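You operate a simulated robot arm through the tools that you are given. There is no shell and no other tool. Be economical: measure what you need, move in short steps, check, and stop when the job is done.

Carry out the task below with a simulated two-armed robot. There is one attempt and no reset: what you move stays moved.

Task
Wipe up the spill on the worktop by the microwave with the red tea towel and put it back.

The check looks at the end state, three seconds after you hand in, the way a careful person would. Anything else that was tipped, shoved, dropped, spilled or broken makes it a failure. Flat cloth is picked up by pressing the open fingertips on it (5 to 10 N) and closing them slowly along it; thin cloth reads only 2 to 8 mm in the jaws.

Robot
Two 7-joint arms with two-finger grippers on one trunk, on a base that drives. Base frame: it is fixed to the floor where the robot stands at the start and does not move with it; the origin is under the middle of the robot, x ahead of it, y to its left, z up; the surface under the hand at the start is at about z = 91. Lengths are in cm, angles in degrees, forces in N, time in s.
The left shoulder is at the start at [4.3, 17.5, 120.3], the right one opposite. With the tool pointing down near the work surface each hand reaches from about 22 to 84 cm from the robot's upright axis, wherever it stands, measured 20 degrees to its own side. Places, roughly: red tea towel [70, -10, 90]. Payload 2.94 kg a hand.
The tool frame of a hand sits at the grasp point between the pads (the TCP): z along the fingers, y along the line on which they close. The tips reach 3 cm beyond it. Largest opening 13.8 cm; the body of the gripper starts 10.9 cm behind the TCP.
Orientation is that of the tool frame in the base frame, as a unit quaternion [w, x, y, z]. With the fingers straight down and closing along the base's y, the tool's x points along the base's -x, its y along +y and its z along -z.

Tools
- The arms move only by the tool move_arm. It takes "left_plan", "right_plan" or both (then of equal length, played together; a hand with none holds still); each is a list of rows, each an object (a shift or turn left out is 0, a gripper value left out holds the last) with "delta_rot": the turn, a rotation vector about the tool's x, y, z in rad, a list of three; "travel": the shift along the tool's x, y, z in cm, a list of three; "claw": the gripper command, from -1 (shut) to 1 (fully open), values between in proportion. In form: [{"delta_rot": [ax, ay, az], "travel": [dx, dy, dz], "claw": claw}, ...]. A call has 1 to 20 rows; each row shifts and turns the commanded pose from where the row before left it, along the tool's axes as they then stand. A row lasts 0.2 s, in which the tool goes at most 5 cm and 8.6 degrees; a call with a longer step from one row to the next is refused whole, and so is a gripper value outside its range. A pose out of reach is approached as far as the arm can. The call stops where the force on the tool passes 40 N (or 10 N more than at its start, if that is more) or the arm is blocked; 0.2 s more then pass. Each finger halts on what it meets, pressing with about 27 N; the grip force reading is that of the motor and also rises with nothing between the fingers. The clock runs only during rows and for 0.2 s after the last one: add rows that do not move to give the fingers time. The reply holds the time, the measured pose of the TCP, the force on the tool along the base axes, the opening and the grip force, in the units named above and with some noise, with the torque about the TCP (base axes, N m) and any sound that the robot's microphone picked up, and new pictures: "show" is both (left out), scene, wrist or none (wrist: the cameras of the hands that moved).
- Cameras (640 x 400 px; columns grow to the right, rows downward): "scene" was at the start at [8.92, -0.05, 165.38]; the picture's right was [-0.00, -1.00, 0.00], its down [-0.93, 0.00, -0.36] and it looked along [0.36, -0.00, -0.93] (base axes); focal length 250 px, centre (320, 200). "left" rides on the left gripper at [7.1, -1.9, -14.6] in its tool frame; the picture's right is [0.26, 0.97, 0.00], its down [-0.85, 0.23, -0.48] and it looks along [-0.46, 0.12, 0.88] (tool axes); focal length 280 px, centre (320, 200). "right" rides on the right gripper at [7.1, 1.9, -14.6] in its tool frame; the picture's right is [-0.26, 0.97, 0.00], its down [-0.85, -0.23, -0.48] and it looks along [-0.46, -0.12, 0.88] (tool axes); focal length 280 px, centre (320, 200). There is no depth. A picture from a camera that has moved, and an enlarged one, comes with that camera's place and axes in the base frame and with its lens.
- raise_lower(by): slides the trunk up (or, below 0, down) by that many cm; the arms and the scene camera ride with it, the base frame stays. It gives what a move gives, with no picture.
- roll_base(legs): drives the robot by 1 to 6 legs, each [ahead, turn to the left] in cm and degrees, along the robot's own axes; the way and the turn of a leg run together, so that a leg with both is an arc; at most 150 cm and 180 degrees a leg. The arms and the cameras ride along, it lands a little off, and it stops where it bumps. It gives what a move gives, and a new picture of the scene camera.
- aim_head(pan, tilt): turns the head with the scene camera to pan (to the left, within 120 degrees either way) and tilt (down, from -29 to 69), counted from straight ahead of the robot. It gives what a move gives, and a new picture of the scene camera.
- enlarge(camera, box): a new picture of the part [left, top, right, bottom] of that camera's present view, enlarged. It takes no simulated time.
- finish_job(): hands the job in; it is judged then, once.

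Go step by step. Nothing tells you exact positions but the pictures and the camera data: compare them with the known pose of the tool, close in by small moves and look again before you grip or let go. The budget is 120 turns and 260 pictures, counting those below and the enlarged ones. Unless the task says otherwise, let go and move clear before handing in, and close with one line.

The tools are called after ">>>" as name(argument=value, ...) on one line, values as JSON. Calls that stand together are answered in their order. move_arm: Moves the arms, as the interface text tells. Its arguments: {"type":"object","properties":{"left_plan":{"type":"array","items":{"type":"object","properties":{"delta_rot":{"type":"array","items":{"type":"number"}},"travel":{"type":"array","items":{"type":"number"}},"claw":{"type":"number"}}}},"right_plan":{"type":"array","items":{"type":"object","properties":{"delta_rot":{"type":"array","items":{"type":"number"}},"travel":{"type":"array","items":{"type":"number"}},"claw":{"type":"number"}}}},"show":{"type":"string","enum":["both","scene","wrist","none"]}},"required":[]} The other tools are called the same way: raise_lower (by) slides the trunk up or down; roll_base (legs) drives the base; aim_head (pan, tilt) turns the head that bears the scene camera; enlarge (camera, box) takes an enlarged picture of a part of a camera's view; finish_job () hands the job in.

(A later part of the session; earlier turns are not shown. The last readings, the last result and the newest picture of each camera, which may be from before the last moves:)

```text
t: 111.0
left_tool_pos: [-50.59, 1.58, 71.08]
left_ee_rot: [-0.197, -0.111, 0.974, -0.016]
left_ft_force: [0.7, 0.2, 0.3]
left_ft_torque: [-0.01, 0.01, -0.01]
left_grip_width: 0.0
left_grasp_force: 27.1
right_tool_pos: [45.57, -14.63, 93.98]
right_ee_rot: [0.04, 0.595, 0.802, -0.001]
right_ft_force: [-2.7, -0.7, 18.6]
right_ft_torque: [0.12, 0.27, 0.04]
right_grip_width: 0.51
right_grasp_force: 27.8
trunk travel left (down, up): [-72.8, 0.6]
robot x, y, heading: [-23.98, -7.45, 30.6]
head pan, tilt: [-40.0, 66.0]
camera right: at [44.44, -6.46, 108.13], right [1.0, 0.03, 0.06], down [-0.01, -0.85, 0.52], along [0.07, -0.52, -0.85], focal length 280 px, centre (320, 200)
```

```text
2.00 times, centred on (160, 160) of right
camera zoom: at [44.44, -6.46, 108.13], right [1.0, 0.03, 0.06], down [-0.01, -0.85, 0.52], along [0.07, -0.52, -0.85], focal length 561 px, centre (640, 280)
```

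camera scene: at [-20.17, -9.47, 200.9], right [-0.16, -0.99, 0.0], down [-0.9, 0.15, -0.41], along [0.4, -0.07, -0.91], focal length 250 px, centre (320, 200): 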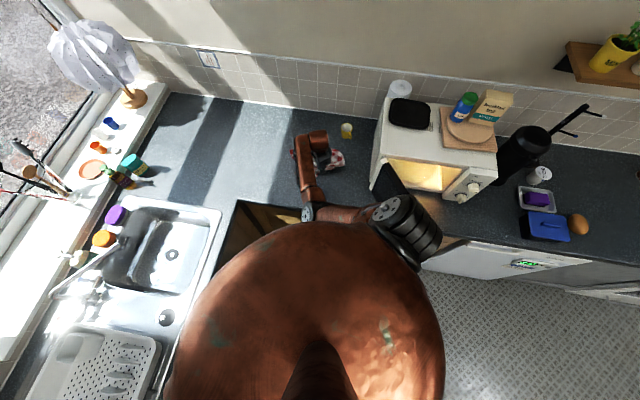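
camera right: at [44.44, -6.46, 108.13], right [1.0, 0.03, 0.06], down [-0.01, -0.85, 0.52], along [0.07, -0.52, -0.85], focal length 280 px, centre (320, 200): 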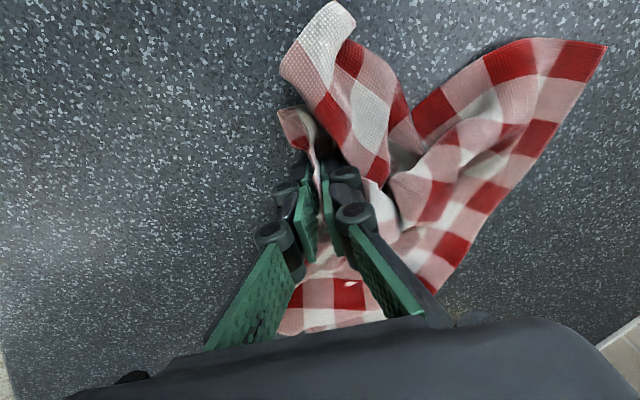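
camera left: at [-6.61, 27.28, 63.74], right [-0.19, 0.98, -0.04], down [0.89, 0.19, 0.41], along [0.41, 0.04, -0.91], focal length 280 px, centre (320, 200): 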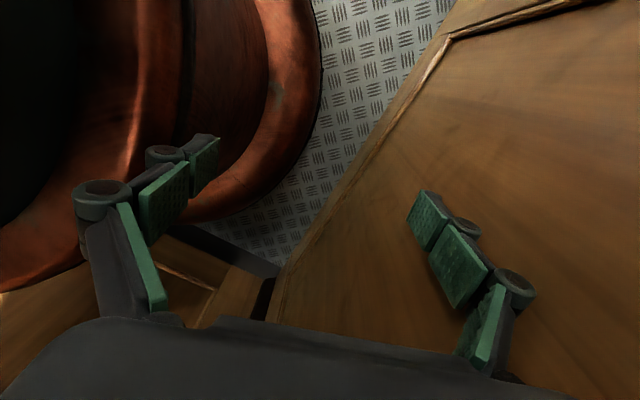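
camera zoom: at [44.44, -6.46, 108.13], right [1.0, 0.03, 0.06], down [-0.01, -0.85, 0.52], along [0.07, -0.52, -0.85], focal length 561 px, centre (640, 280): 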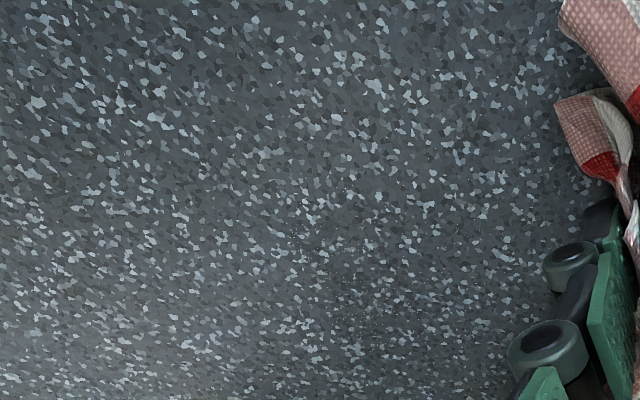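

The wiped area looks clean. I'll lift the towel and check the whole spill area.

>>> move_arm(right_plan=[{"travel": [0, 0, -0.6]}, {"travel": [0, 0, -1.2]}, {"travel": [0, 0, -1.5]}, {"travel": [0, 0, -1.5]}, {"travel": [0, 0, -1.5]}, {"travel": [0, 0, -1.5]}, {"travel": [0, 0, -1.5]}, {"travel": [0, 0, -1.5]}, {"travel": [0, 0, -1.5]}, {"travel": [0, 0, -1]}, {}])

>>> roll_base(legs=[[12, 0]])

>>> enlarge(camera="right", box=[0, 0, 320, 200])

>>> enlarge(camera="right", box=[0, 0, 640, 400])

```text
t: 113.4
left_tool_pos: [-50.31, 1.55, 71.05]
left_ee_rot: [-0.198, -0.111, 0.974, -0.016]
left_ft_force: [0.2, -0.4, 0.8]
left_ft_torque: [0.0, 0.0, 0.01]
left_grip_width: 0.0
left_grasp_force: 26.9
right_tool_pos: [44.77, -13.79, 107.02]
right_ee_rot: [0.039, 0.595, 0.803, -0.002]
right_ft_force: [1.0, 1.1, -19.2]
right_ft_torque: [-0.08, 0.03, 0.1]
right_grip_width: 0.28
right_grasp_force: 21.0
trunk travel left (down, up): [-72.8, 0.6]
robot x, y, heading: [-24.2, -6.98, 30.8]
head pan, tilt: [-40.0, 66.0]
camera scene: at [-20.09, -9.49, 200.91], right [-0.16, -0.99, 0.0], down [-0.9, 0.15, -0.41], along [0.4, -0.07, -0.91], focal length 250 px, centre (320, 200)
camera right: at [43.75, -5.66, 121.2], right [1.0, 0.03, 0.06], down [0.0, -0.85, 0.52], along [0.07, -0.52, -0.85], focal length 280 px, centre (320, 200)
```

scene: 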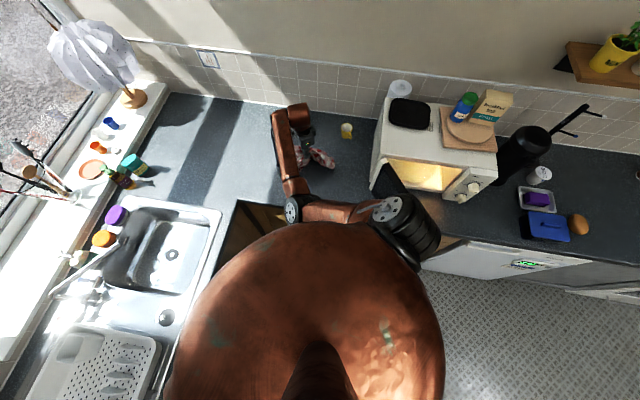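
right: 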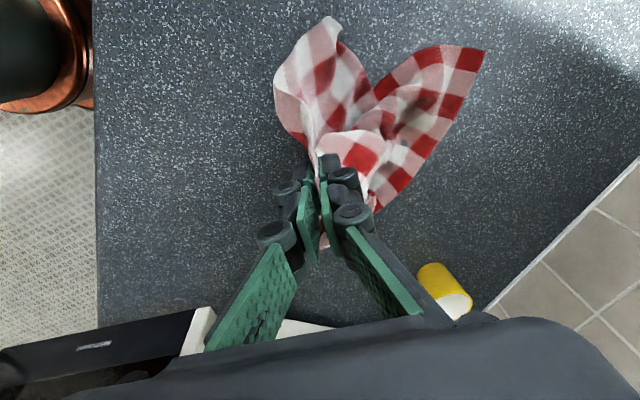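

```text
t: 114.7
left_tool_pos: [-40.11, 7.76, 71.13]
left_ee_rot: [-0.198, -0.112, 0.974, -0.016]
left_ft_force: [-0.7, 1.0, -0.3]
left_ft_torque: [0.04, 0.01, 0.01]
left_grip_width: 0.0
left_grasp_force: 27.1
right_tool_pos: [55.33, -7.43, 106.98]
right_ee_rot: [0.039, 0.594, 0.803, -0.001]
right_ft_force: [-1.0, -0.5, -1.1]
right_ft_torque: [0.05, -0.02, -0.02]
right_grip_width: 0.69
right_grasp_force: 27.8
trunk travel left (down, up): [-72.8, 0.6]
robot x, y, heading: [-13.84, -1.36, 31.0]
head pan, tilt: [-40.0, 66.0]
camera scene: at [-9.63, -3.24, 200.91], right [-0.16, -0.99, 0.0], down [-0.9, 0.15, -0.41], along [0.4, -0.07, -0.91], focal length 250 px, centre (320, 200)
```

scene: 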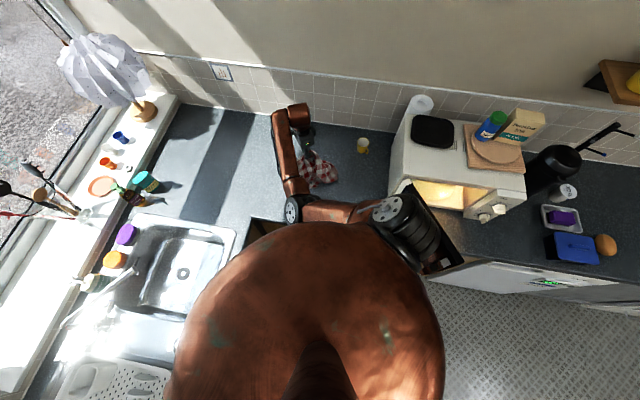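

```text
2.00 times, centred on (160, 100) of right
camera zoom: at [54.21, 0.68, 121.19], right [1.0, 0.03, 0.06], down [0.0, -0.85, 0.52], along [0.07, -0.52, -0.85], focal length 561 px, centre (640, 400)
```

zoom: 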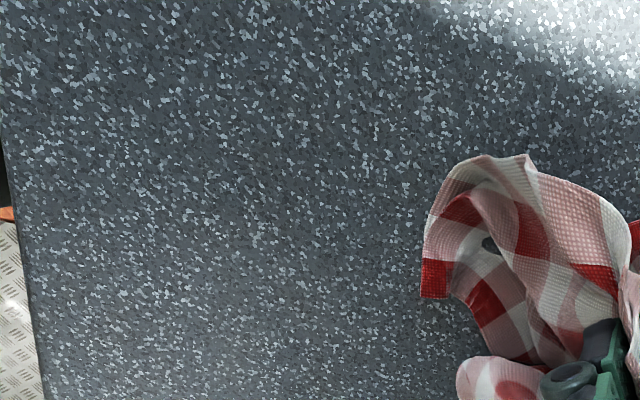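

```text
1.00 times, centred on (320, 200) of right (not enlarged: the box is as wide or as high as the picture)
camera zoom: at [54.21, 0.68, 121.19], right [1.0, 0.03, 0.06], down [0.0, -0.85, 0.52], along [0.07, -0.52, -0.85], focal length 280 px, centre (320, 200)
```

zoom: 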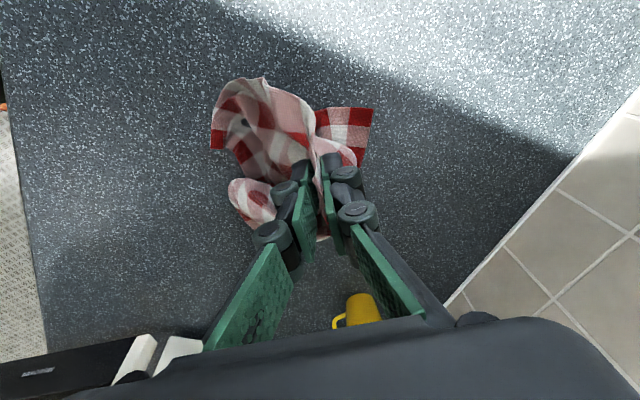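

>>> enlarge(camera="right", box=[60, 120, 280, 270])

```text
2.67 times, centred on (170, 195) of right
camera zoom: at [54.21, 0.68, 121.19], right [1.0, 0.03, 0.06], down [0.0, -0.85, 0.52], along [0.07, -0.52, -0.85], focal length 748 px, centre (720, 213)
```

zoom: 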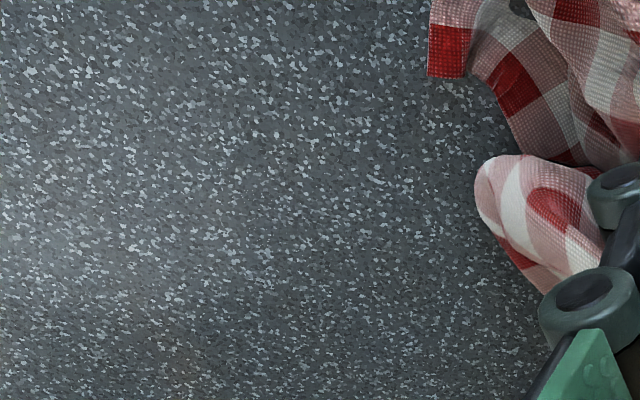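

The worktop is clean. Now to put the towel back: lift it higher to let it hang out, and roll forward a little.

>>> move_arm(right_plan=[{"travel": [0, 0, -0.8]}, {"travel": [0, 0, -1.5]}, {"travel": [0, 0, -1.5]}, {"travel": [0, 0, -1.5]}, {"travel": [0, 0, -1.5]}, {"travel": [0, 0, -1.5]}, {"travel": [0, 0, -1.5]}, {"travel": [0, 0, -1.5]}, {"travel": [0, 0, -1.5]}, {"travel": [0, 0, -1.5]}, {"travel": [0, 0, -1]}, {}, {}], show="wrist")

>>> roll_base(legs=[[9, 0]])

```text
t: 117.5
left_tool_pos: [-40.03, 7.77, 71.07]
left_ee_rot: [-0.198, -0.112, 0.974, -0.016]
left_ft_force: [0.1, 0.8, -0.4]
left_ft_torque: [0.02, -0.02, 0.01]
left_grip_width: 0.01
left_grasp_force: 27.7
right_tool_pos: [54.22, -6.6, 122.19]
right_ee_rot: [0.038, 0.594, 0.804, -0.002]
right_ft_force: [-0.7, -0.2, -2.4]
right_ft_torque: [0.03, 0.0, 0.0]
right_grip_width: 0.64
right_grasp_force: 32.9
trunk travel left (down, up): [-72.8, 0.6]
robot x, y, heading: [-13.69, -0.6, 30.5]
head pan, tilt: [-40.0, 66.0]
camera right: at [53.14, 1.55, 136.41], right [1.0, 0.03, 0.06], down [0.0, -0.85, 0.52], along [0.07, -0.52, -0.85], focal length 280 px, centre (320, 200)
```

right: 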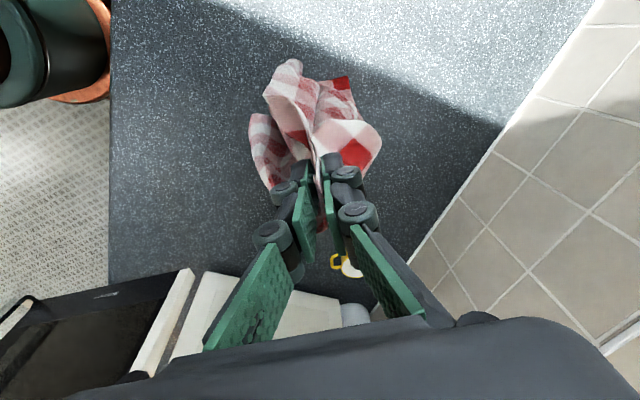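

```text
t: 118.6
left_tool_pos: [-32.39, 12.29, 70.94]
left_ee_rot: [-0.198, -0.111, 0.974, -0.016]
left_ft_force: [0.5, -0.4, -0.6]
left_ft_torque: [-0.01, 0.02, 0.02]
left_grip_width: 0.0
left_grasp_force: 26.6
right_tool_pos: [61.87, -2.1, 122.16]
right_ee_rot: [0.039, 0.594, 0.803, -0.003]
right_ft_force: [-2.0, -1.5, -0.9]
right_ft_torque: [0.05, -0.07, 0.04]
right_grip_width: 0.49
right_grasp_force: 34.1
trunk travel left (down, up): [-72.8, 0.6]
robot x, y, heading: [-6.12, 3.48, 30.7]
head pan, tilt: [-40.0, 66.0]
camera scene: at [-1.86, 1.4, 200.91], right [-0.16, -0.99, 0.0], down [-0.9, 0.15, -0.41], along [0.4, -0.07, -0.91], focal length 250 px, centre (320, 200)
```

scene: 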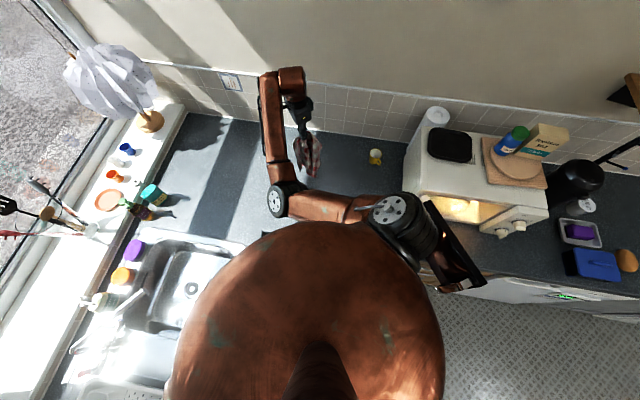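

Now over the towel's original centre (70, -10), then lower it.

>>> move_arm(right_plan=[{"travel": [-0.6, 0.3, 0.05]}, {"travel": [-1, 0.53, 0.09]}, {"travel": [-1, 0.53, 0.09]}, {"travel": [-1, 0.53, 0.09]}, {"travel": [-1, 0.53, 0.09]}, {"travel": [-1, 0.53, 0.09]}, {"travel": [-1, 0.53, 0.09]}, {"travel": [-1, 0.53, 0.09]}, {"travel": [-1, 0.53, 0.09]}, {"travel": [-1, 0.53, 0.09]}, {"travel": [0, 0, 1]}, {"travel": [0, 0, 1.5]}, {"travel": [0, 0, 1.5]}, {"travel": [0, 0, 1.5]}, {"travel": [0, 0, 1.5]}, {"travel": [0, 0, 1.5]}, {"travel": [0, 0, 1.5]}, {"travel": [0, 0, 1.5]}, {}])

```text
t: 122.6
left_tool_pos: [-32.44, 12.23, 71.05]
left_ee_rot: [-0.198, -0.111, 0.974, -0.016]
left_ft_force: [0.4, 0.2, -0.4]
left_ft_torque: [0.0, 0.0, -0.02]
left_grip_width: 0.0
left_grasp_force: 27.1
right_tool_pos: [70.25, -10.32, 110.71]
right_ee_rot: [0.04, 0.594, 0.803, -0.002]
right_ft_force: [-0.7, -0.2, 1.3]
right_ft_torque: [0.12, -0.28, 0.02]
right_grip_width: 0.33
right_grasp_force: 30.2
trunk travel left (down, up): [-72.8, 0.6]
robot x, y, heading: [-6.4, 3.31, 30.7]
head pan, tilt: [-40.0, 66.0]
camera scene: at [-2.06, 1.27, 200.91], right [-0.16, -0.99, 0.0], down [-0.9, 0.15, -0.41], along [0.4, -0.07, -0.91], focal length 250 px, centre (320, 200)
camera right: at [69.17, -2.21, 124.89], right [1.0, 0.03, 0.06], down [0.0, -0.85, 0.52], along [0.07, -0.52, -0.85], focal length 280 px, centre (320, 200)
```

scene: 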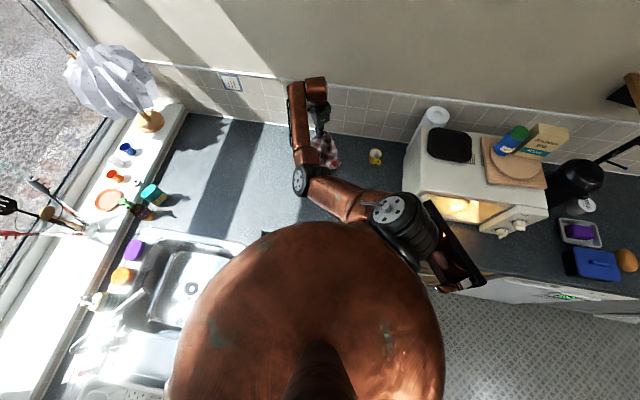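
right: 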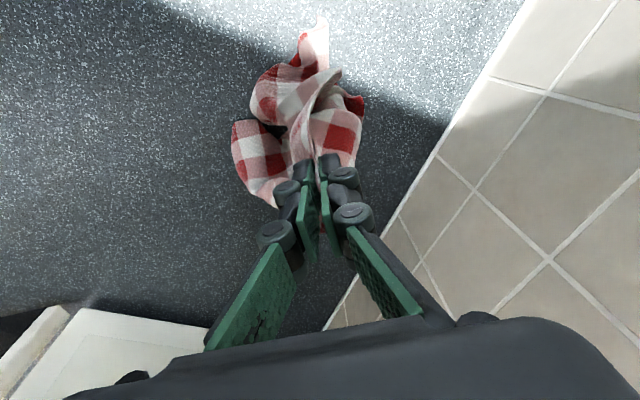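

>>> move_arm(right_plan=[{"travel": [0, 0, 1]}, {"travel": [0, 0, 1.5]}, {"travel": [0, 0, 1.5]}, {"travel": [0, 0, 1.5]}, {"travel": [0, 0, 1.5]}, {"travel": [0, 0, 1.5]}, {"travel": [0, 0, 1.5]}, {"travel": [0, 0, 1.5]}, {"travel": [0, 0, 1]}, {"travel": [0, 0, 0.5]}, {}, {"claw": -0.6}, {"claw": -0.2}, {"claw": 0.1}, {}, {"travel": [0, 0, -0.8]}, {"travel": [0, 0, -1.5]}, {"travel": [0, 0, -1.5]}, {"travel": [0, 0, -1.5]}, {"travel": [0, 0, -1.5]}], show="none")

>>> move_arm(right_plan=[{"travel": [0, 0, -1.5]}, {"travel": [0, 0, -1.5]}, {"travel": [0, 0, -1.5]}, {"travel": [0, 0, -1.5]}, {"travel": [0, 0, -1.5]}, {"travel": [0, 0, -1.5]}, {"travel": [0, 0, -1.5]}, {"travel": [0, 0, -1.5]}, {"travel": [0, 0, -1.5]}, {"travel": [0, 0, -1.5]}, {}])

>>> enlarge(camera="right", box=[160, 0, 480, 200])

```text
t: 126.8
left_tool_pos: [-32.41, 12.34, 71.11]
left_ee_rot: [-0.198, -0.111, 0.974, -0.016]
left_ft_force: [-0.2, -0.6, -0.4]
left_ft_torque: [0.03, -0.01, 0.03]
left_grip_width: 0.0
left_grasp_force: 26.7
right_tool_pos: [70.45, -10.76, 104.66]
right_ee_rot: [0.039, 0.594, 0.804, -0.001]
right_ft_force: [0.1, 0.2, 1.1]
right_ft_torque: [0.0, -0.01, 0.0]
right_grip_width: 7.58
right_grasp_force: 0.0
trunk travel left (down, up): [-72.8, 0.6]
robot x, y, heading: [-6.11, 3.36, 30.6]
head pan, tilt: [-40.0, 66.0]
```

```text
t: 129.2
left_tool_pos: [-32.48, 12.31, 70.99]
left_ee_rot: [-0.198, -0.112, 0.974, -0.016]
left_ft_force: [0.0, 0.1, -0.1]
left_ft_torque: [-0.01, 0.02, 0.02]
left_grip_width: 0.0
left_grasp_force: 27.1
right_tool_pos: [69.58, -10.11, 119.54]
right_ee_rot: [0.038, 0.595, 0.802, -0.002]
right_ft_force: [-0.3, 0.1, 1.0]
right_ft_torque: [0.0, 0.02, 0.03]
right_grip_width: 7.6
right_grasp_force: 0.0
trunk travel left (down, up): [-72.8, 0.6]
robot x, y, heading: [-6.12, 2.97, 30.6]
head pan, tilt: [-40.0, 66.0]
camera scene: at [-1.98, 1.23, 200.9], right [-0.16, -0.99, 0.0], down [-0.9, 0.15, -0.41], along [0.4, -0.07, -0.91], focal length 250 px, centre (320, 200)
camera right: at [68.5, -1.95, 133.84], right [1.0, 0.03, 0.06], down [0.0, -0.85, 0.52], along [0.07, -0.52, -0.85], focal length 280 px, centre (320, 200)
```

scene: 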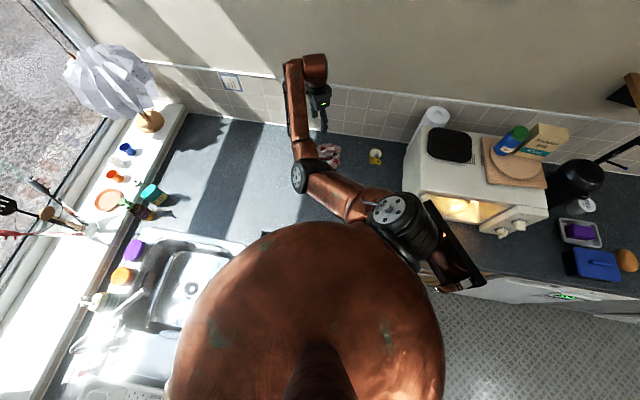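
right: 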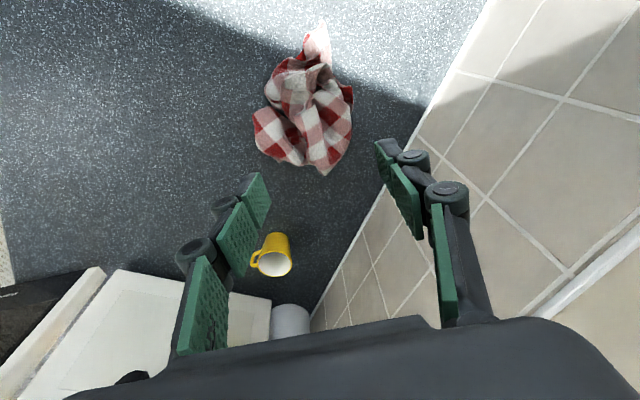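

```text
2.00 times, centred on (320, 100) of right
camera zoom: at [68.5, -1.95, 133.84], right [1.0, 0.03, 0.06], down [0.0, -0.85, 0.52], along [0.07, -0.52, -0.85], focal length 561 px, centre (320, 400)
```

zoom: 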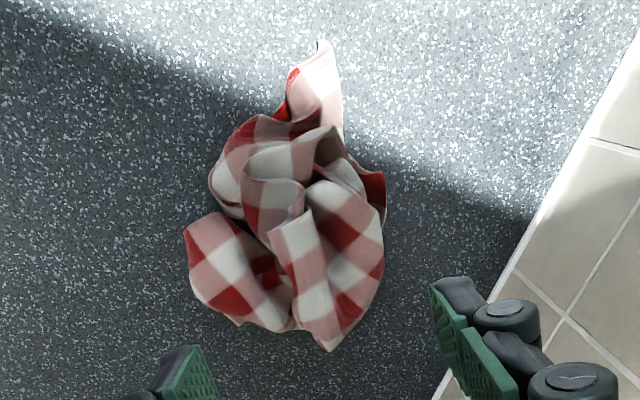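

The towel is back in its place but crumpled. One corner sticks out at about (71, -2), so I'll pick it up by that corner, let it hang open and lay it out.

>>> move_arm(right_plan=[{"travel": [0.6, 0.3, 0], "claw": -0.28}, {"travel": [1.1, 0.55, 0]}, {"travel": [1.1, 0.55, 0]}, {"travel": [1.1, 0.55, 0]}, {"travel": [1.1, 0.55, 0]}, {"travel": [0.9, 0.5, 0]}, {"travel": [0, 0, 1]}, {"travel": [0, 0, 1.5]}, {"travel": [0, 0, 1.5]}, {"travel": [0, 0, 1.5]}, {"travel": [0, 0, 1.5]}, {"travel": [0, 0, 1.5]}, {"travel": [0, 0, 1.5]}, {"travel": [0, 0, 1.5]}, {"travel": [0, 0, 1.5]}, {"travel": [0, 0, 1.5]}, {"travel": [0, 0, 1.5]}, {"travel": [0, 0, 1.5]}, {}])

```text
t: 133.2
left_tool_pos: [-32.39, 12.24, 71.0]
left_ee_rot: [-0.198, -0.111, 0.974, -0.017]
left_ft_force: [-0.1, 0.1, -0.2]
left_ft_torque: [-0.04, -0.01, -0.02]
left_grip_width: 0.01
left_grasp_force: 27.4
right_tool_pos: [72.1, -4.37, 101.83]
right_ee_rot: [0.039, 0.595, 0.803, -0.001]
right_ft_force: [-1.0, -0.4, 0.0]
right_ft_torque: [0.02, 0.01, 0.01]
right_grip_width: 4.99
right_grasp_force: 0.0
trunk travel left (down, up): [-72.8, 0.6]
robot x, y, heading: [-6.28, 3.41, 30.3]
head pan, tilt: [-40.0, 66.0]
camera scene: at [-2.04, 1.28, 200.91], right [-0.16, -0.99, 0.0], down [-0.9, 0.15, -0.41], along [0.4, -0.07, -0.91], focal length 250 px, centre (320, 200)
camera right: at [70.94, 3.78, 115.94], right [1.0, 0.03, 0.06], down [0.0, -0.85, 0.52], along [0.07, -0.52, -0.85], focal length 280 px, centre (320, 200)
```

scene: 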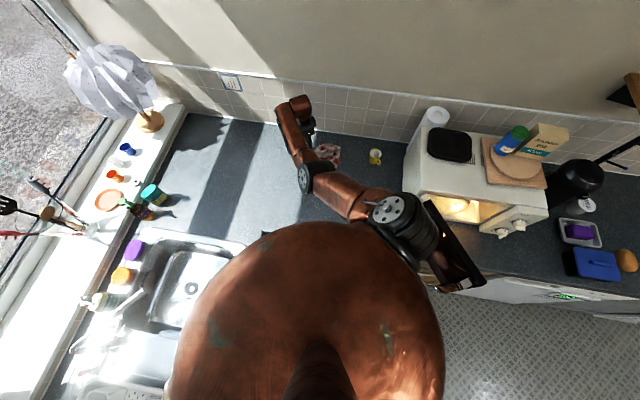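
right: 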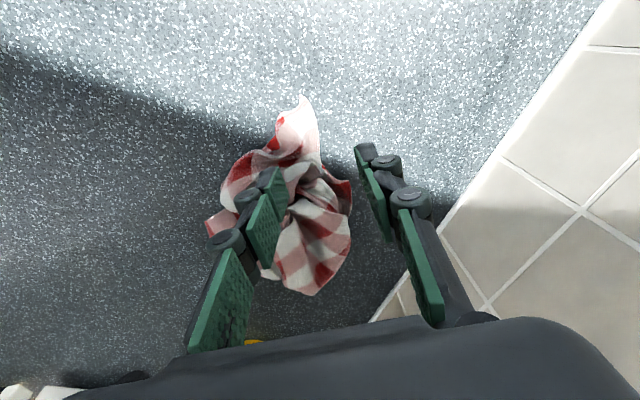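

The corner is at (70.9, -2.1). I'll shift onto its tail, go down to the worktop and close.

>>> move_arm(right_plan=[{"travel": [0.65, -0.54, 0.5]}, {"travel": [0.65, -0.54, 1]}, {"travel": [0, 0, 1.2]}, {"travel": [0, 0, 1.2]}, {"travel": [0, 0, 1.2]}, {"travel": [0, 0, 1.0]}, {"travel": [0, 0, 0.8]}, {"travel": [0, 0, 0.5]}, {}, {"claw": -0.4}, {"claw": -0.55}, {"claw": -0.7}, {"claw": -0.85}, {"claw": -1}, {}, {}, {}], show="wrist")

```text
t: 136.8
left_tool_pos: [-32.5, 12.3, 71.13]
left_ee_rot: [-0.198, -0.111, 0.974, -0.016]
left_ft_force: [0.2, -0.1, 0.6]
left_ft_torque: [-0.02, 0.02, 0.05]
left_grip_width: 0.0
left_grasp_force: 26.8
right_tool_pos: [70.93, -3.84, 94.39]
right_ee_rot: [0.038, 0.595, 0.803, -0.002]
right_ft_force: [-0.1, 0.3, -0.2]
right_ft_torque: [-0.02, 0.02, -0.02]
right_grip_width: 0.41
right_grasp_force: 27.1
trunk travel left (down, up): [-72.8, 0.6]
robot x, y, heading: [-6.21, 3.34, 30.8]
head pan, tilt: [-40.0, 66.0]
camera right: at [69.87, 4.35, 108.47], right [1.0, 0.03, 0.06], down [0.0, -0.85, 0.52], along [0.07, -0.52, -0.85], focal length 280 px, centre (320, 200)
```

right: 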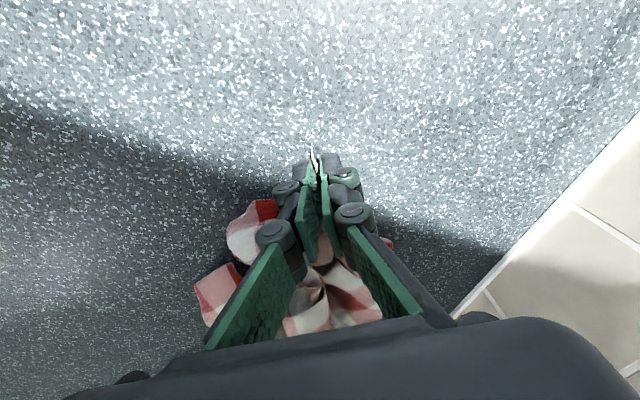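

Corner gripped. Lift high to let the towel hang open.

>>> move_arm(right_plan=[{"travel": [0, 0, -0.8]}, {"travel": [0, 0, -1.6]}, {"travel": [0, 0, -1.8]}, {"travel": [0, 0, -1.8]}, {"travel": [0, 0, -1.8]}, {"travel": [0, 0, -1.8]}, {"travel": [0, 0, -1.8]}, {"travel": [0, 0, -1.8]}, {"travel": [0, 0, -1.8]}, {"travel": [0, 0, -1.8]}, {"travel": [0, 0, -1.8]}, {"travel": [0, 0, -1.8]}, {"travel": [0, 0, -1.8]}, {"travel": [0, 0, -1.8]}, {"travel": [0, 0, -1.8]}, {"travel": [0, 0, -1.8]}, {"travel": [0, 0, -1.8]}, {"travel": [0, 0, -1.5]}, {}])

>>> enlarge(camera="scene", box=[240, 30, 440, 190])

```text
t: 140.8
left_tool_pos: [-32.49, 12.29, 71.05]
left_ee_rot: [-0.198, -0.112, 0.974, -0.016]
left_ft_force: [-0.1, -1.7, -0.3]
left_ft_torque: [0.0, 0.01, -0.04]
left_grip_width: 0.02
left_grasp_force: 27.1
right_tool_pos: [69.11, -2.1, 125.0]
right_ee_rot: [0.038, 0.593, 0.804, -0.002]
right_ft_force: [-0.4, -0.7, 0.7]
right_ft_torque: [0.06, -0.01, -0.04]
right_grip_width: 0.33
right_grasp_force: 24.1
trunk travel left (down, up): [-72.8, 0.6]
robot x, y, heading: [-6.62, 3.42, 31.0]
head pan, tilt: [-40.0, 66.0]
camera scene: at [-1.98, 1.25, 200.9], right [-0.16, -0.99, 0.0], down [-0.9, 0.15, -0.41], along [0.4, -0.07, -0.91], focal length 250 px, centre (320, 200)
camera right: at [68.11, 6.03, 139.19], right [1.0, 0.03, 0.06], down [0.0, -0.85, 0.52], along [0.07, -0.52, -0.85], focal length 280 px, centre (320, 200)
```

scene: 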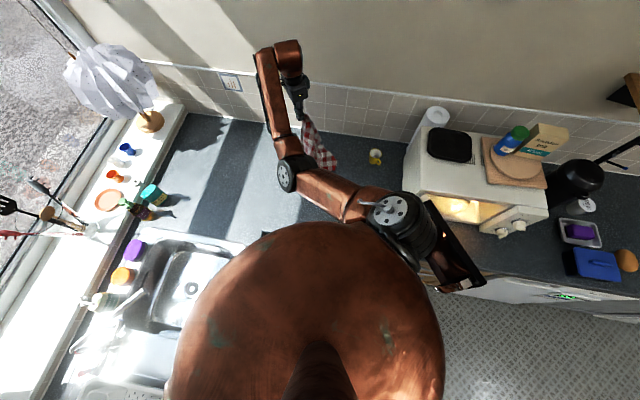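
right: 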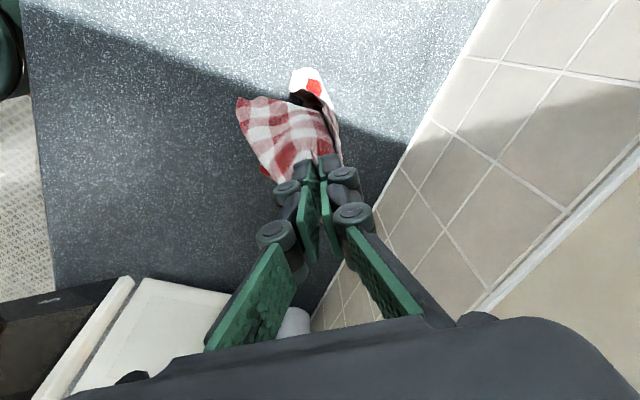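

```text
2.50 times, centred on (340, 110) of scene
camera zoom: at [-1.98, 1.25, 200.9], right [-0.16, -0.99, 0.0], down [-0.9, 0.15, -0.41], along [0.4, -0.07, -0.91], focal length 624 px, centre (270, 425)
```

zoom: 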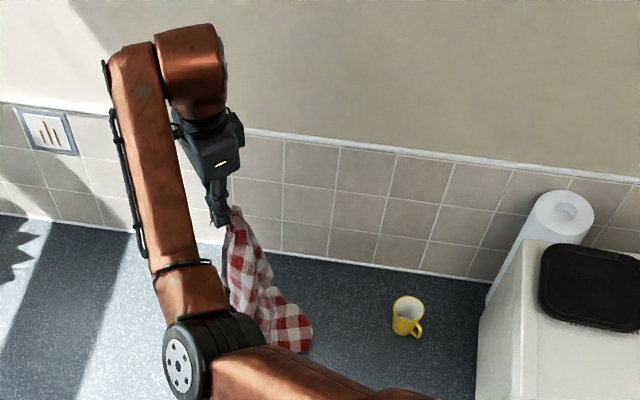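

The towel hangs nicely with its far end on the worktop. I'll move back so that end lies near (53, -17), then lay the towel forward to its original footprint.

>>> move_arm(right_plan=[{"travel": [-0.3, -0.7, 0.05]}, {"travel": [-0.48, -1.28, 0.06]}, {"travel": [-0.48, -1.28, 0.06]}, {"travel": [-0.48, -1.28, 0.06]}, {"travel": [-0.48, -1.28, 0.06]}, {"travel": [-0.48, -1.28, 0.06]}, {"travel": [-0.48, -1.28, 0.06]}, {"travel": [-0.48, -1.28, 0.06]}, {"travel": [-0.48, -1.28, 0.06]}, {"travel": [-0.48, -1.28, 0.06]}, {"travel": [-0.48, -1.28, 0.06]}, {"travel": [-0.48, -1.28, 0.06]}, {"travel": [-0.2, -0.6, 0.03]}, {}, {}])

>>> enlarge(camera="scene", box=[240, 30, 440, 230])

```text
t: 144.0
left_tool_pos: [-32.4, 12.33, 71.18]
left_ee_rot: [-0.198, -0.113, 0.974, -0.016]
left_ft_force: [0.4, -0.1, -0.3]
left_ft_torque: [0.02, -0.04, 0.01]
left_grip_width: 0.0
left_grasp_force: 27.0
right_tool_pos: [55.91, -12.42, 124.11]
right_ee_rot: [0.038, 0.594, 0.803, -0.002]
right_ft_force: [1.0, 1.1, -0.5]
right_ft_torque: [0.0, -0.05, 0.01]
right_grip_width: 0.44
right_grasp_force: 24.9
trunk travel left (down, up): [-72.8, 0.6]
robot x, y, heading: [-6.33, 3.4, 30.8]
head pan, tilt: [-40.0, 66.0]
camera scene: at [-1.99, 1.26, 200.91], right [-0.16, -0.99, 0.0], down [-0.9, 0.15, -0.41], along [0.4, -0.07, -0.91], focal length 250 px, centre (320, 200)
camera right: at [54.89, -4.26, 138.3], right [1.0, 0.03, 0.06], down [0.0, -0.85, 0.52], along [0.07, -0.52, -0.85], focal length 280 px, centre (320, 200)
```

scene: 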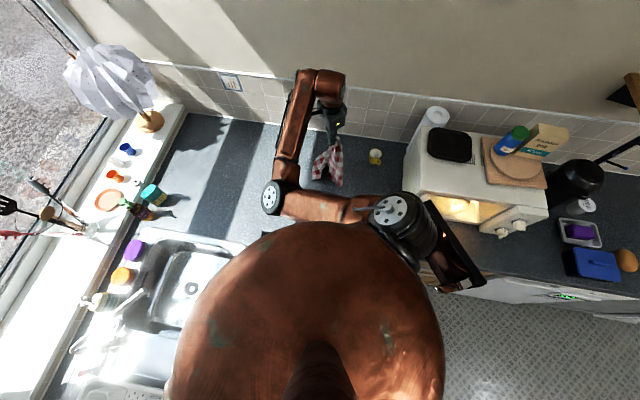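
right: 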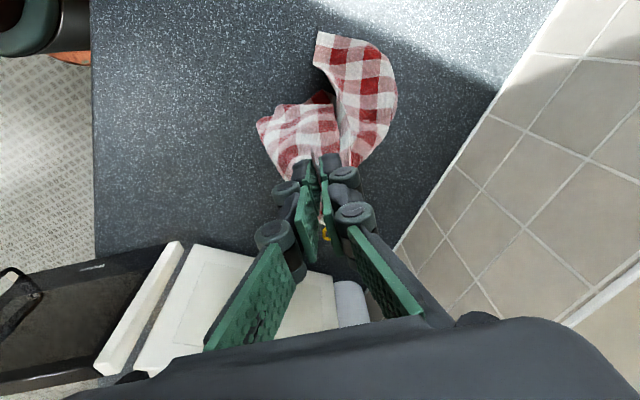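

```text
2.00 times, centred on (340, 130) of scene
camera zoom: at [-1.99, 1.26, 200.91], right [-0.16, -0.99, 0.0], down [-0.9, 0.15, -0.41], along [0.4, -0.07, -0.91], focal length 500 px, centre (280, 340)
```

zoom: 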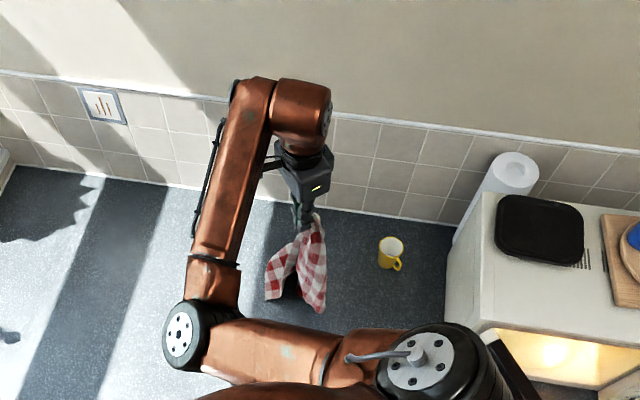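

It hangs open in two folds. Now lay it: lower while moving forward to the far-left corner position.

>>> move_arm(right_plan=[{"travel": [0, 0, 1]}, {"travel": [0, 0, 1.8]}, {"travel": [0, 0, 1.8]}, {"travel": [0.05, 0.8, 1.8]}, {"travel": [0.08, 1.5, 1.6]}, {"travel": [0.08, 1.7, 1.6]}, {"travel": [0.08, 1.7, 1.6]}, {"travel": [0.08, 1.7, 1.6]}, {"travel": [0.08, 1.7, 1.6]}, {"travel": [0.08, 1.7, 1.6]}, {"travel": [0.08, 1.7, 1.6]}, {"travel": [0.08, 1.7, 1.6]}, {"travel": [0.08, 1.7, 1.6]}, {"travel": [0.08, 1.7, 1.5]}, {"travel": [0.08, 1.7, 1.5]}, {"travel": [0.08, 1.7, 1.5]}, {"travel": [0.08, 1.5, 1.2]}, {"travel": [0.08, 1.2, 0.8]}, {}])

>>> enlarge(camera="scene", box=[240, 30, 440, 230])

```text
t: 148.0
left_tool_pos: [-32.43, 12.23, 71.18]
left_ee_rot: [-0.199, -0.111, 0.974, -0.016]
left_ft_force: [-0.6, -0.3, -0.5]
left_ft_torque: [-0.01, -0.02, 0.0]
left_grip_width: 0.0
left_grasp_force: 26.9
right_tool_pos: [77.58, -7.67, 101.75]
right_ee_rot: [0.052, 0.603, 0.796, 0.007]
right_ft_force: [1.0, 0.7, -1.5]
right_ft_torque: [-0.04, 0.09, -0.03]
right_grip_width: 0.64
right_grasp_force: 31.1
right hand out of reach, approached as far as the arm can: row 16, 17, 18
trunk travel left (down, up): [-72.8, 0.6]
robot x, y, heading: [-6.23, 3.18, 30.9]
head pan, tilt: [-40.0, 66.0]
camera scene: at [-2.11, 1.38, 200.91], right [-0.16, -0.99, 0.0], down [-0.9, 0.15, -0.41], along [0.4, -0.07, -0.91], focal length 250 px, centre (320, 200)
camera right: at [76.21, 0.49, 116.0], right [1.0, 0.01, 0.09], down [-0.04, -0.85, 0.52], along [0.08, -0.52, -0.85], focal length 280 px, centre (320, 200)
```

scene: 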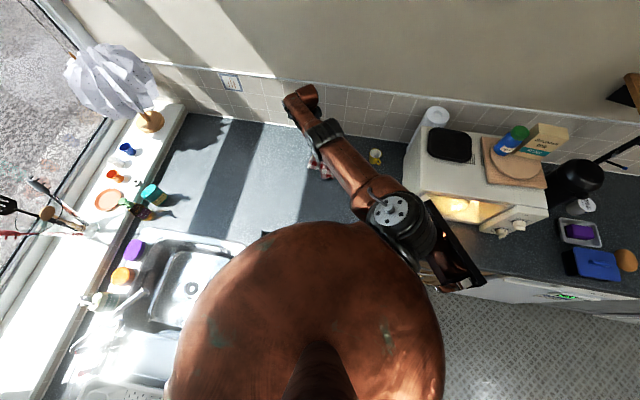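
right: 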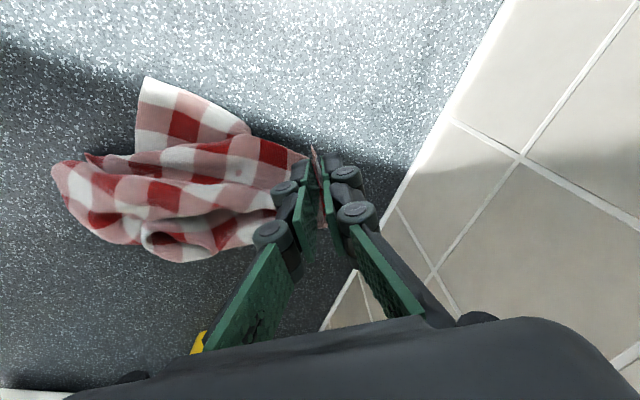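

```text
2.00 times, centred on (340, 130) of scene
camera zoom: at [-2.11, 1.38, 200.91], right [-0.16, -0.99, 0.0], down [-0.9, 0.15, -0.41], along [0.4, -0.07, -0.91], focal length 500 px, centre (280, 340)
```

zoom: 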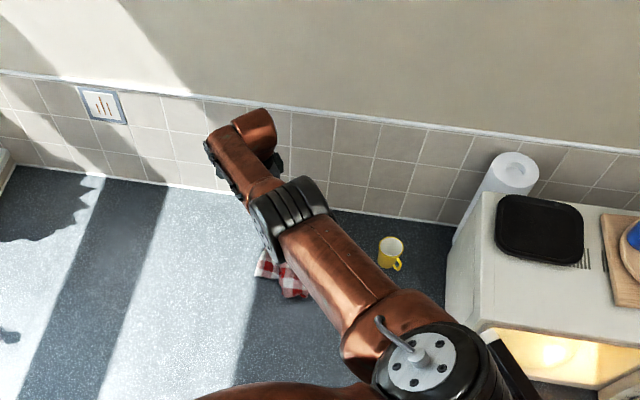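

It's laid out fairly well, with the arm at full stretch. I'll lower the trunk 7 cm to bring the hand down to the worktop.

>>> raise_lower(by=-6.5)

>>> enlarge(camera="right", box=[0, 0, 640, 400])

```text
t: 149.0
left_tool_pos: [-32.42, 12.28, 64.6]
left_ee_rot: [-0.198, -0.111, 0.974, -0.016]
left_ft_force: [-0.5, 0.1, 0.3]
left_ft_torque: [0.02, 0.02, 0.0]
left_grip_width: 0.02
left_grasp_force: 27.2
right_tool_pos: [77.63, -7.59, 95.27]
right_ee_rot: [0.051, 0.602, 0.797, 0.006]
right_ft_force: [0.7, 0.5, -1.1]
right_ft_torque: [-0.02, 0.09, 0.0]
right_grip_width: 0.62
right_grasp_force: 31.2
trunk travel left (down, up): [-66.3, 7.1]
robot x, y, heading: [-6.56, 3.42, 30.8]
head pan, tilt: [-40.0, 66.0]
```

```text
1.00 times, centred on (320, 200) of right (not enlarged: the box is as wide or as high as the picture)
camera zoom: at [76.25, 0.49, 109.38], right [1.0, 0.01, 0.09], down [-0.04, -0.85, 0.52], along [0.08, -0.52, -0.85], focal length 280 px, centre (320, 200)
```

zoom: 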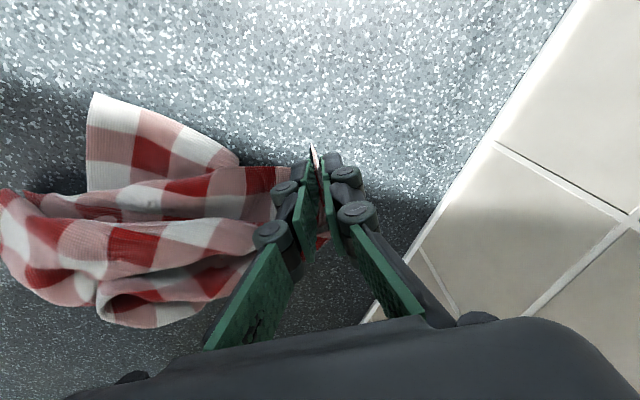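

Footprint now spans about x 55–79, y -22 to -3, centred on the original spot. Release and rise.

>>> move_arm(right_plan=[{"claw": -0.8}, {"claw": -0.6}, {"claw": -0.4}, {"claw": -0.2}, {}, {"travel": [0, 0, -0.8]}, {"travel": [0, 0, -1.5]}, {"travel": [0, 0, -1.5]}, {"travel": [0, 0, -1.5]}, {"travel": [0, -0.5, -1.5]}, {"travel": [0, -1, -1.5]}, {"travel": [0, -1, -1.5]}, {"travel": [0, -1.5, -1.5]}, {"travel": [0, -1.5, -1.5]}, {"travel": [0, -1.5, -1.5]}, {"travel": [0, -1.5, -1.5]}, {"travel": [0, -1.5, -1.5]}, {"travel": [0, -1, -1.5]}, {}])

>>> enlarge(camera="right", box=[160, 0, 480, 200])

```text
t: 153.0
left_tool_pos: [-32.48, 12.42, 64.59]
left_ee_rot: [-0.199, -0.112, 0.974, -0.016]
left_ft_force: [0.3, -0.8, 0.1]
left_ft_torque: [0.0, -0.04, -0.03]
left_grip_width: 0.0
left_grasp_force: 27.1
right_tool_pos: [65.4, -9.57, 113.03]
right_ee_rot: [0.051, 0.603, 0.796, 0.005]
right_ft_force: [0.7, 0.0, -0.3]
right_ft_torque: [0.0, -0.01, -0.01]
right_grip_width: 5.48
right_grasp_force: 0.0
trunk travel left (down, up): [-66.3, 7.1]
robot x, y, heading: [-6.4, 3.14, 30.6]
head pan, tilt: [-40.0, 66.0]
camera scene: at [-1.84, 1.32, 194.42], right [-0.16, -0.99, 0.0], down [-0.9, 0.15, -0.41], along [0.4, -0.07, -0.91], focal length 250 px, centre (320, 200)
camera right: at [64.06, -1.41, 127.22], right [1.0, 0.01, 0.09], down [-0.03, -0.85, 0.52], along [0.08, -0.52, -0.85], focal length 280 px, centre (320, 200)
```

scene: 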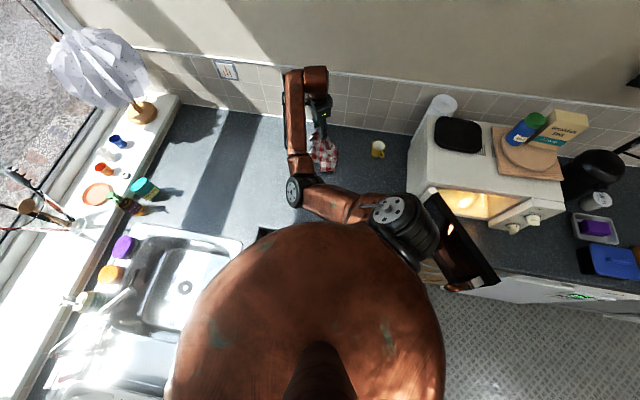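
right: 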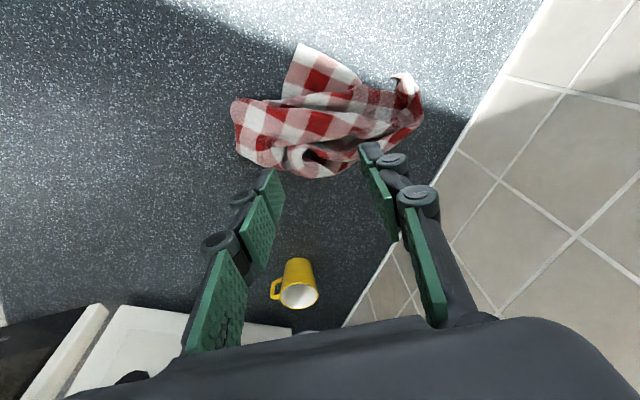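

```text
2.00 times, centred on (320, 100) of right
camera zoom: at [64.06, -1.41, 127.22], right [1.0, 0.01, 0.09], down [-0.03, -0.85, 0.52], along [0.08, -0.52, -0.85], focal length 561 px, centre (320, 400)
```

zoom: 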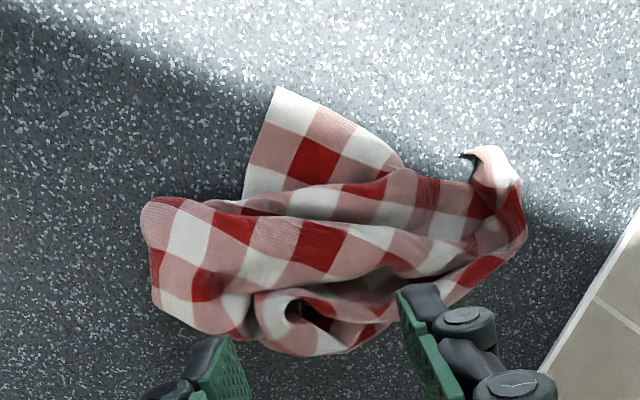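

Much better: mostly flat in place. One tweak: grip the folded lower edge near (65.5, -18) and pull it a few cm right to open the fold.

>>> move_arm(right_plan=[{"travel": [-0.8, -0.2, 0.05]}, {"travel": [-1.3, -0.37, 0.07]}, {"travel": [-1.3, -0.37, 0.07]}, {"travel": [-1.3, -0.37, 0.07]}, {"travel": [-1.3, -0.37, 0.07]}, {"travel": [-1.3, -0.37, 0.07]}, {"travel": [0.1, -0.1, 1.2]}, {"travel": [0.11, -0.1, 1.5]}, {"travel": [0.11, -0.1, 1.5]}, {"travel": [0.11, -0.1, 1.5]}, {"travel": [0.11, -0.1, 1.5]}, {"travel": [0.11, -0.1, 1.5]}, {"travel": [0.11, -0.1, 1.5]}, {"travel": [0.11, -0.1, 1.5]}, {"travel": [0.11, -0.1, 1.3]}, {}], show="wrist")

```text
t: 156.4
left_tool_pos: [-32.54, 12.19, 64.55]
left_ee_rot: [-0.198, -0.111, 0.974, -0.016]
left_ft_force: [-0.4, 0.7, 0.0]
left_ft_torque: [0.01, 0.01, 0.0]
left_grip_width: 0.02
left_grasp_force: 26.8
right_tool_pos: [65.37, -17.33, 99.8]
right_ee_rot: [0.05, 0.603, 0.796, 0.004]
right_ft_force: [0.0, 0.4, 0.4]
right_ft_torque: [-0.01, 0.01, 0.0]
right_grip_width: 5.51
right_grasp_force: 0.0
trunk travel left (down, up): [-66.3, 7.1]
robot x, y, heading: [-6.45, 3.46, 30.8]
head pan, tilt: [-40.0, 66.0]
camera right: at [64.03, -9.08, 114.02], right [1.0, 0.01, 0.09], down [-0.04, -0.85, 0.52], along [0.08, -0.52, -0.85], focal length 280 px, centre (320, 200)
```

right: 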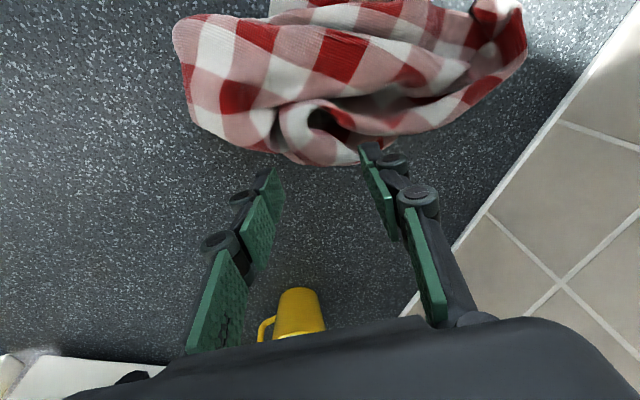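

>>> move_arm(right_plan=[{"travel": [1, 0.2, 0.5]}, {"travel": [1, 0.2, 1]}, {"travel": [0.08, -0.07, 1]}, {"travel": [0.08, -0.07, 1]}, {"travel": [0.08, -0.07, 0.9]}, {"travel": [0.05, -0.03, 0.6]}, {}, {"claw": -0.35}, {"claw": -0.5}, {"claw": -0.65}, {"claw": -0.8}, {"claw": -1}, {}, {}, {}], show="wrist")

```text
t: 159.6
left_tool_pos: [-32.42, 12.39, 64.59]
left_ee_rot: [-0.198, -0.111, 0.974, -0.016]
left_ft_force: [0.5, 0.4, 0.5]
left_ft_torque: [-0.01, -0.01, -0.02]
left_grip_width: 0.03
left_grasp_force: 27.4
right_tool_pos: [65.44, -15.36, 94.97]
right_ee_rot: [0.051, 0.602, 0.797, 0.007]
right_ft_force: [1.1, -0.4, 7.9]
right_ft_torque: [0.05, -0.12, -0.04]
right_grip_width: 0.74
right_grasp_force: 26.8
trunk travel left (down, up): [-66.3, 7.1]
robot x, y, heading: [-6.23, 3.37, 30.9]
head pan, tilt: [-40.0, 66.0]
camera right: at [64.11, -7.12, 109.13], right [1.0, 0.01, 0.09], down [-0.04, -0.85, 0.52], along [0.08, -0.52, -0.85], focal length 280 px, centre (320, 200)
```

right: 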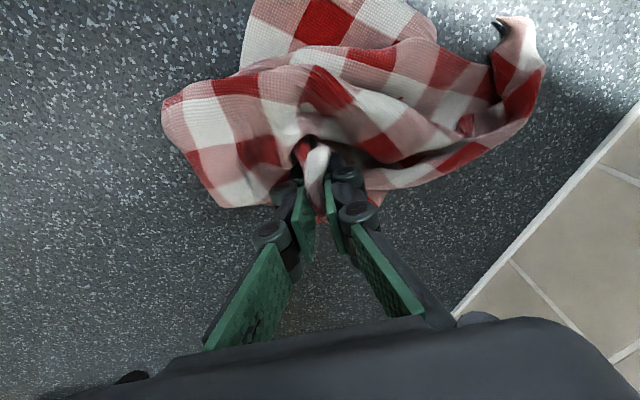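

Gripped the fold; drag it 6.5 cm to the right, release and rise.

>>> move_arm(right_plan=[{"travel": [0, 0, -0.8]}, {"travel": [-0.9, 0, 0.04]}, {"travel": [-1.1, 0, 0.05]}, {"travel": [-1.1, 0, 0.05]}, {"travel": [-1.1, 0, 0.05]}, {"travel": [-1.1, 0, 0.05]}, {"travel": [-1.1, 0, 0.05]}, {"travel": [0, 0, 0.4]}, {"claw": -0.8}, {"claw": -0.6}, {"claw": -0.4}, {"claw": -0.3}, {"travel": [0, 0, -0.8]}, {"travel": [0, 0, -1.5]}, {"travel": [0, 0, -1.5]}, {"travel": [0, 0, -1.5]}, {"travel": [0.8, 0, -1.5]}, {"travel": [0.8, 0, -1.5]}, {"travel": [0.8, 0, -1.5]}, {"travel": [0.8, 0, -1.5]}], show="none")

>>> move_arm(right_plan=[{"travel": [0.8, 0, -1.5]}, {"travel": [0.8, 0, -1.5]}, {"travel": [0.8, 0, -1.5]}, {"travel": [0.8, 0, -1.5]}, {"travel": [0.8, 0, -1.5]}, {}])

>>> enlarge(camera="right", box=[120, 0, 520, 250])

```text
t: 163.8
left_tool_pos: [-32.4, 12.25, 64.58]
left_ee_rot: [-0.198, -0.112, 0.974, -0.017]
left_ft_force: [1.2, 0.4, 0.5]
left_ft_torque: [0.01, 0.0, 0.01]
left_grip_width: 0.0
left_grasp_force: 26.5
right_tool_pos: [65.09, -17.77, 106.52]
right_ee_rot: [0.051, 0.603, 0.796, 0.005]
right_ft_force: [-0.2, 0.2, 0.5]
right_ft_torque: [0.01, -0.02, 0.01]
right_grip_width: 4.86
right_grasp_force: 0.0
trunk travel left (down, up): [-66.3, 7.1]
robot x, y, heading: [-6.05, 3.54, 30.4]
head pan, tilt: [-40.0, 66.0]
```

```text
t: 165.2
left_tool_pos: [-32.33, 12.35, 64.52]
left_ee_rot: [-0.198, -0.111, 0.974, -0.016]
left_ft_force: [-0.1, -0.1, -0.5]
left_ft_torque: [0.0, 0.0, 0.0]
left_grip_width: 0.01
left_grasp_force: 27.2
right_tool_pos: [63.38, -13.71, 113.7]
right_ee_rot: [0.051, 0.602, 0.797, 0.005]
right_ft_force: [-0.8, 0.2, -0.4]
right_ft_torque: [0.01, 0.0, 0.01]
right_grip_width: 4.83
right_grasp_force: 0.0
trunk travel left (down, up): [-66.3, 7.1]
robot x, y, heading: [-6.51, 3.79, 30.6]
head pan, tilt: [-40.0, 66.0]
camera scene: at [-1.86, 1.31, 194.42], right [-0.16, -0.99, 0.0], down [-0.9, 0.15, -0.41], along [0.4, -0.07, -0.91], focal length 250 px, centre (320, 200)
camera right: at [62.14, -5.39, 127.82], right [1.0, 0.01, 0.09], down [-0.04, -0.85, 0.52], along [0.08, -0.52, -0.85], focal length 280 px, centre (320, 200)
```

scene: 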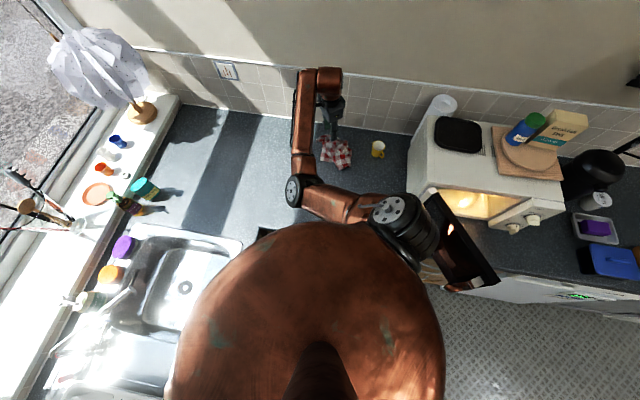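
right: 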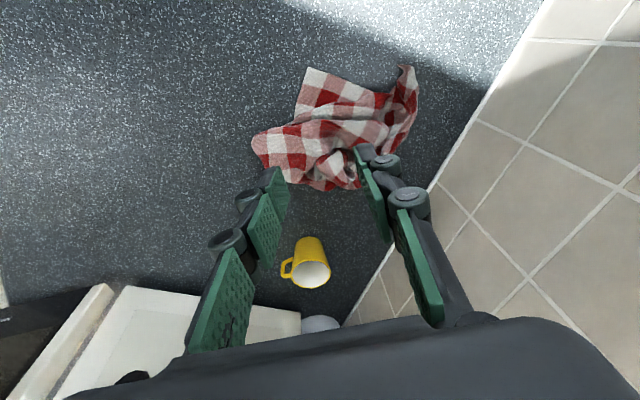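

```text
1.60 times, centred on (320, 125) of right
camera zoom: at [62.14, -5.39, 127.82], right [1.0, 0.01, 0.09], down [-0.04, -0.85, 0.52], along [0.08, -0.52, -0.85], focal length 449 px, centre (320, 320)
```

zoom: 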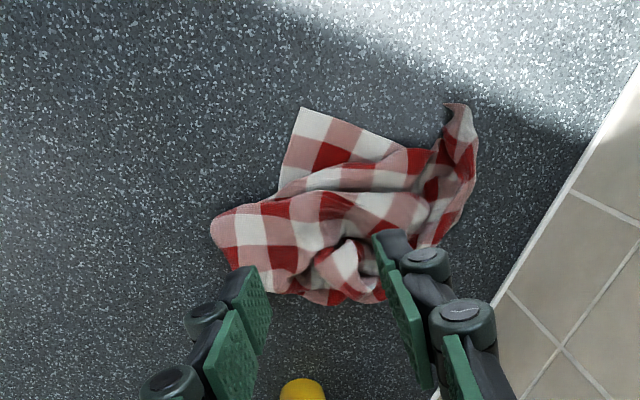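

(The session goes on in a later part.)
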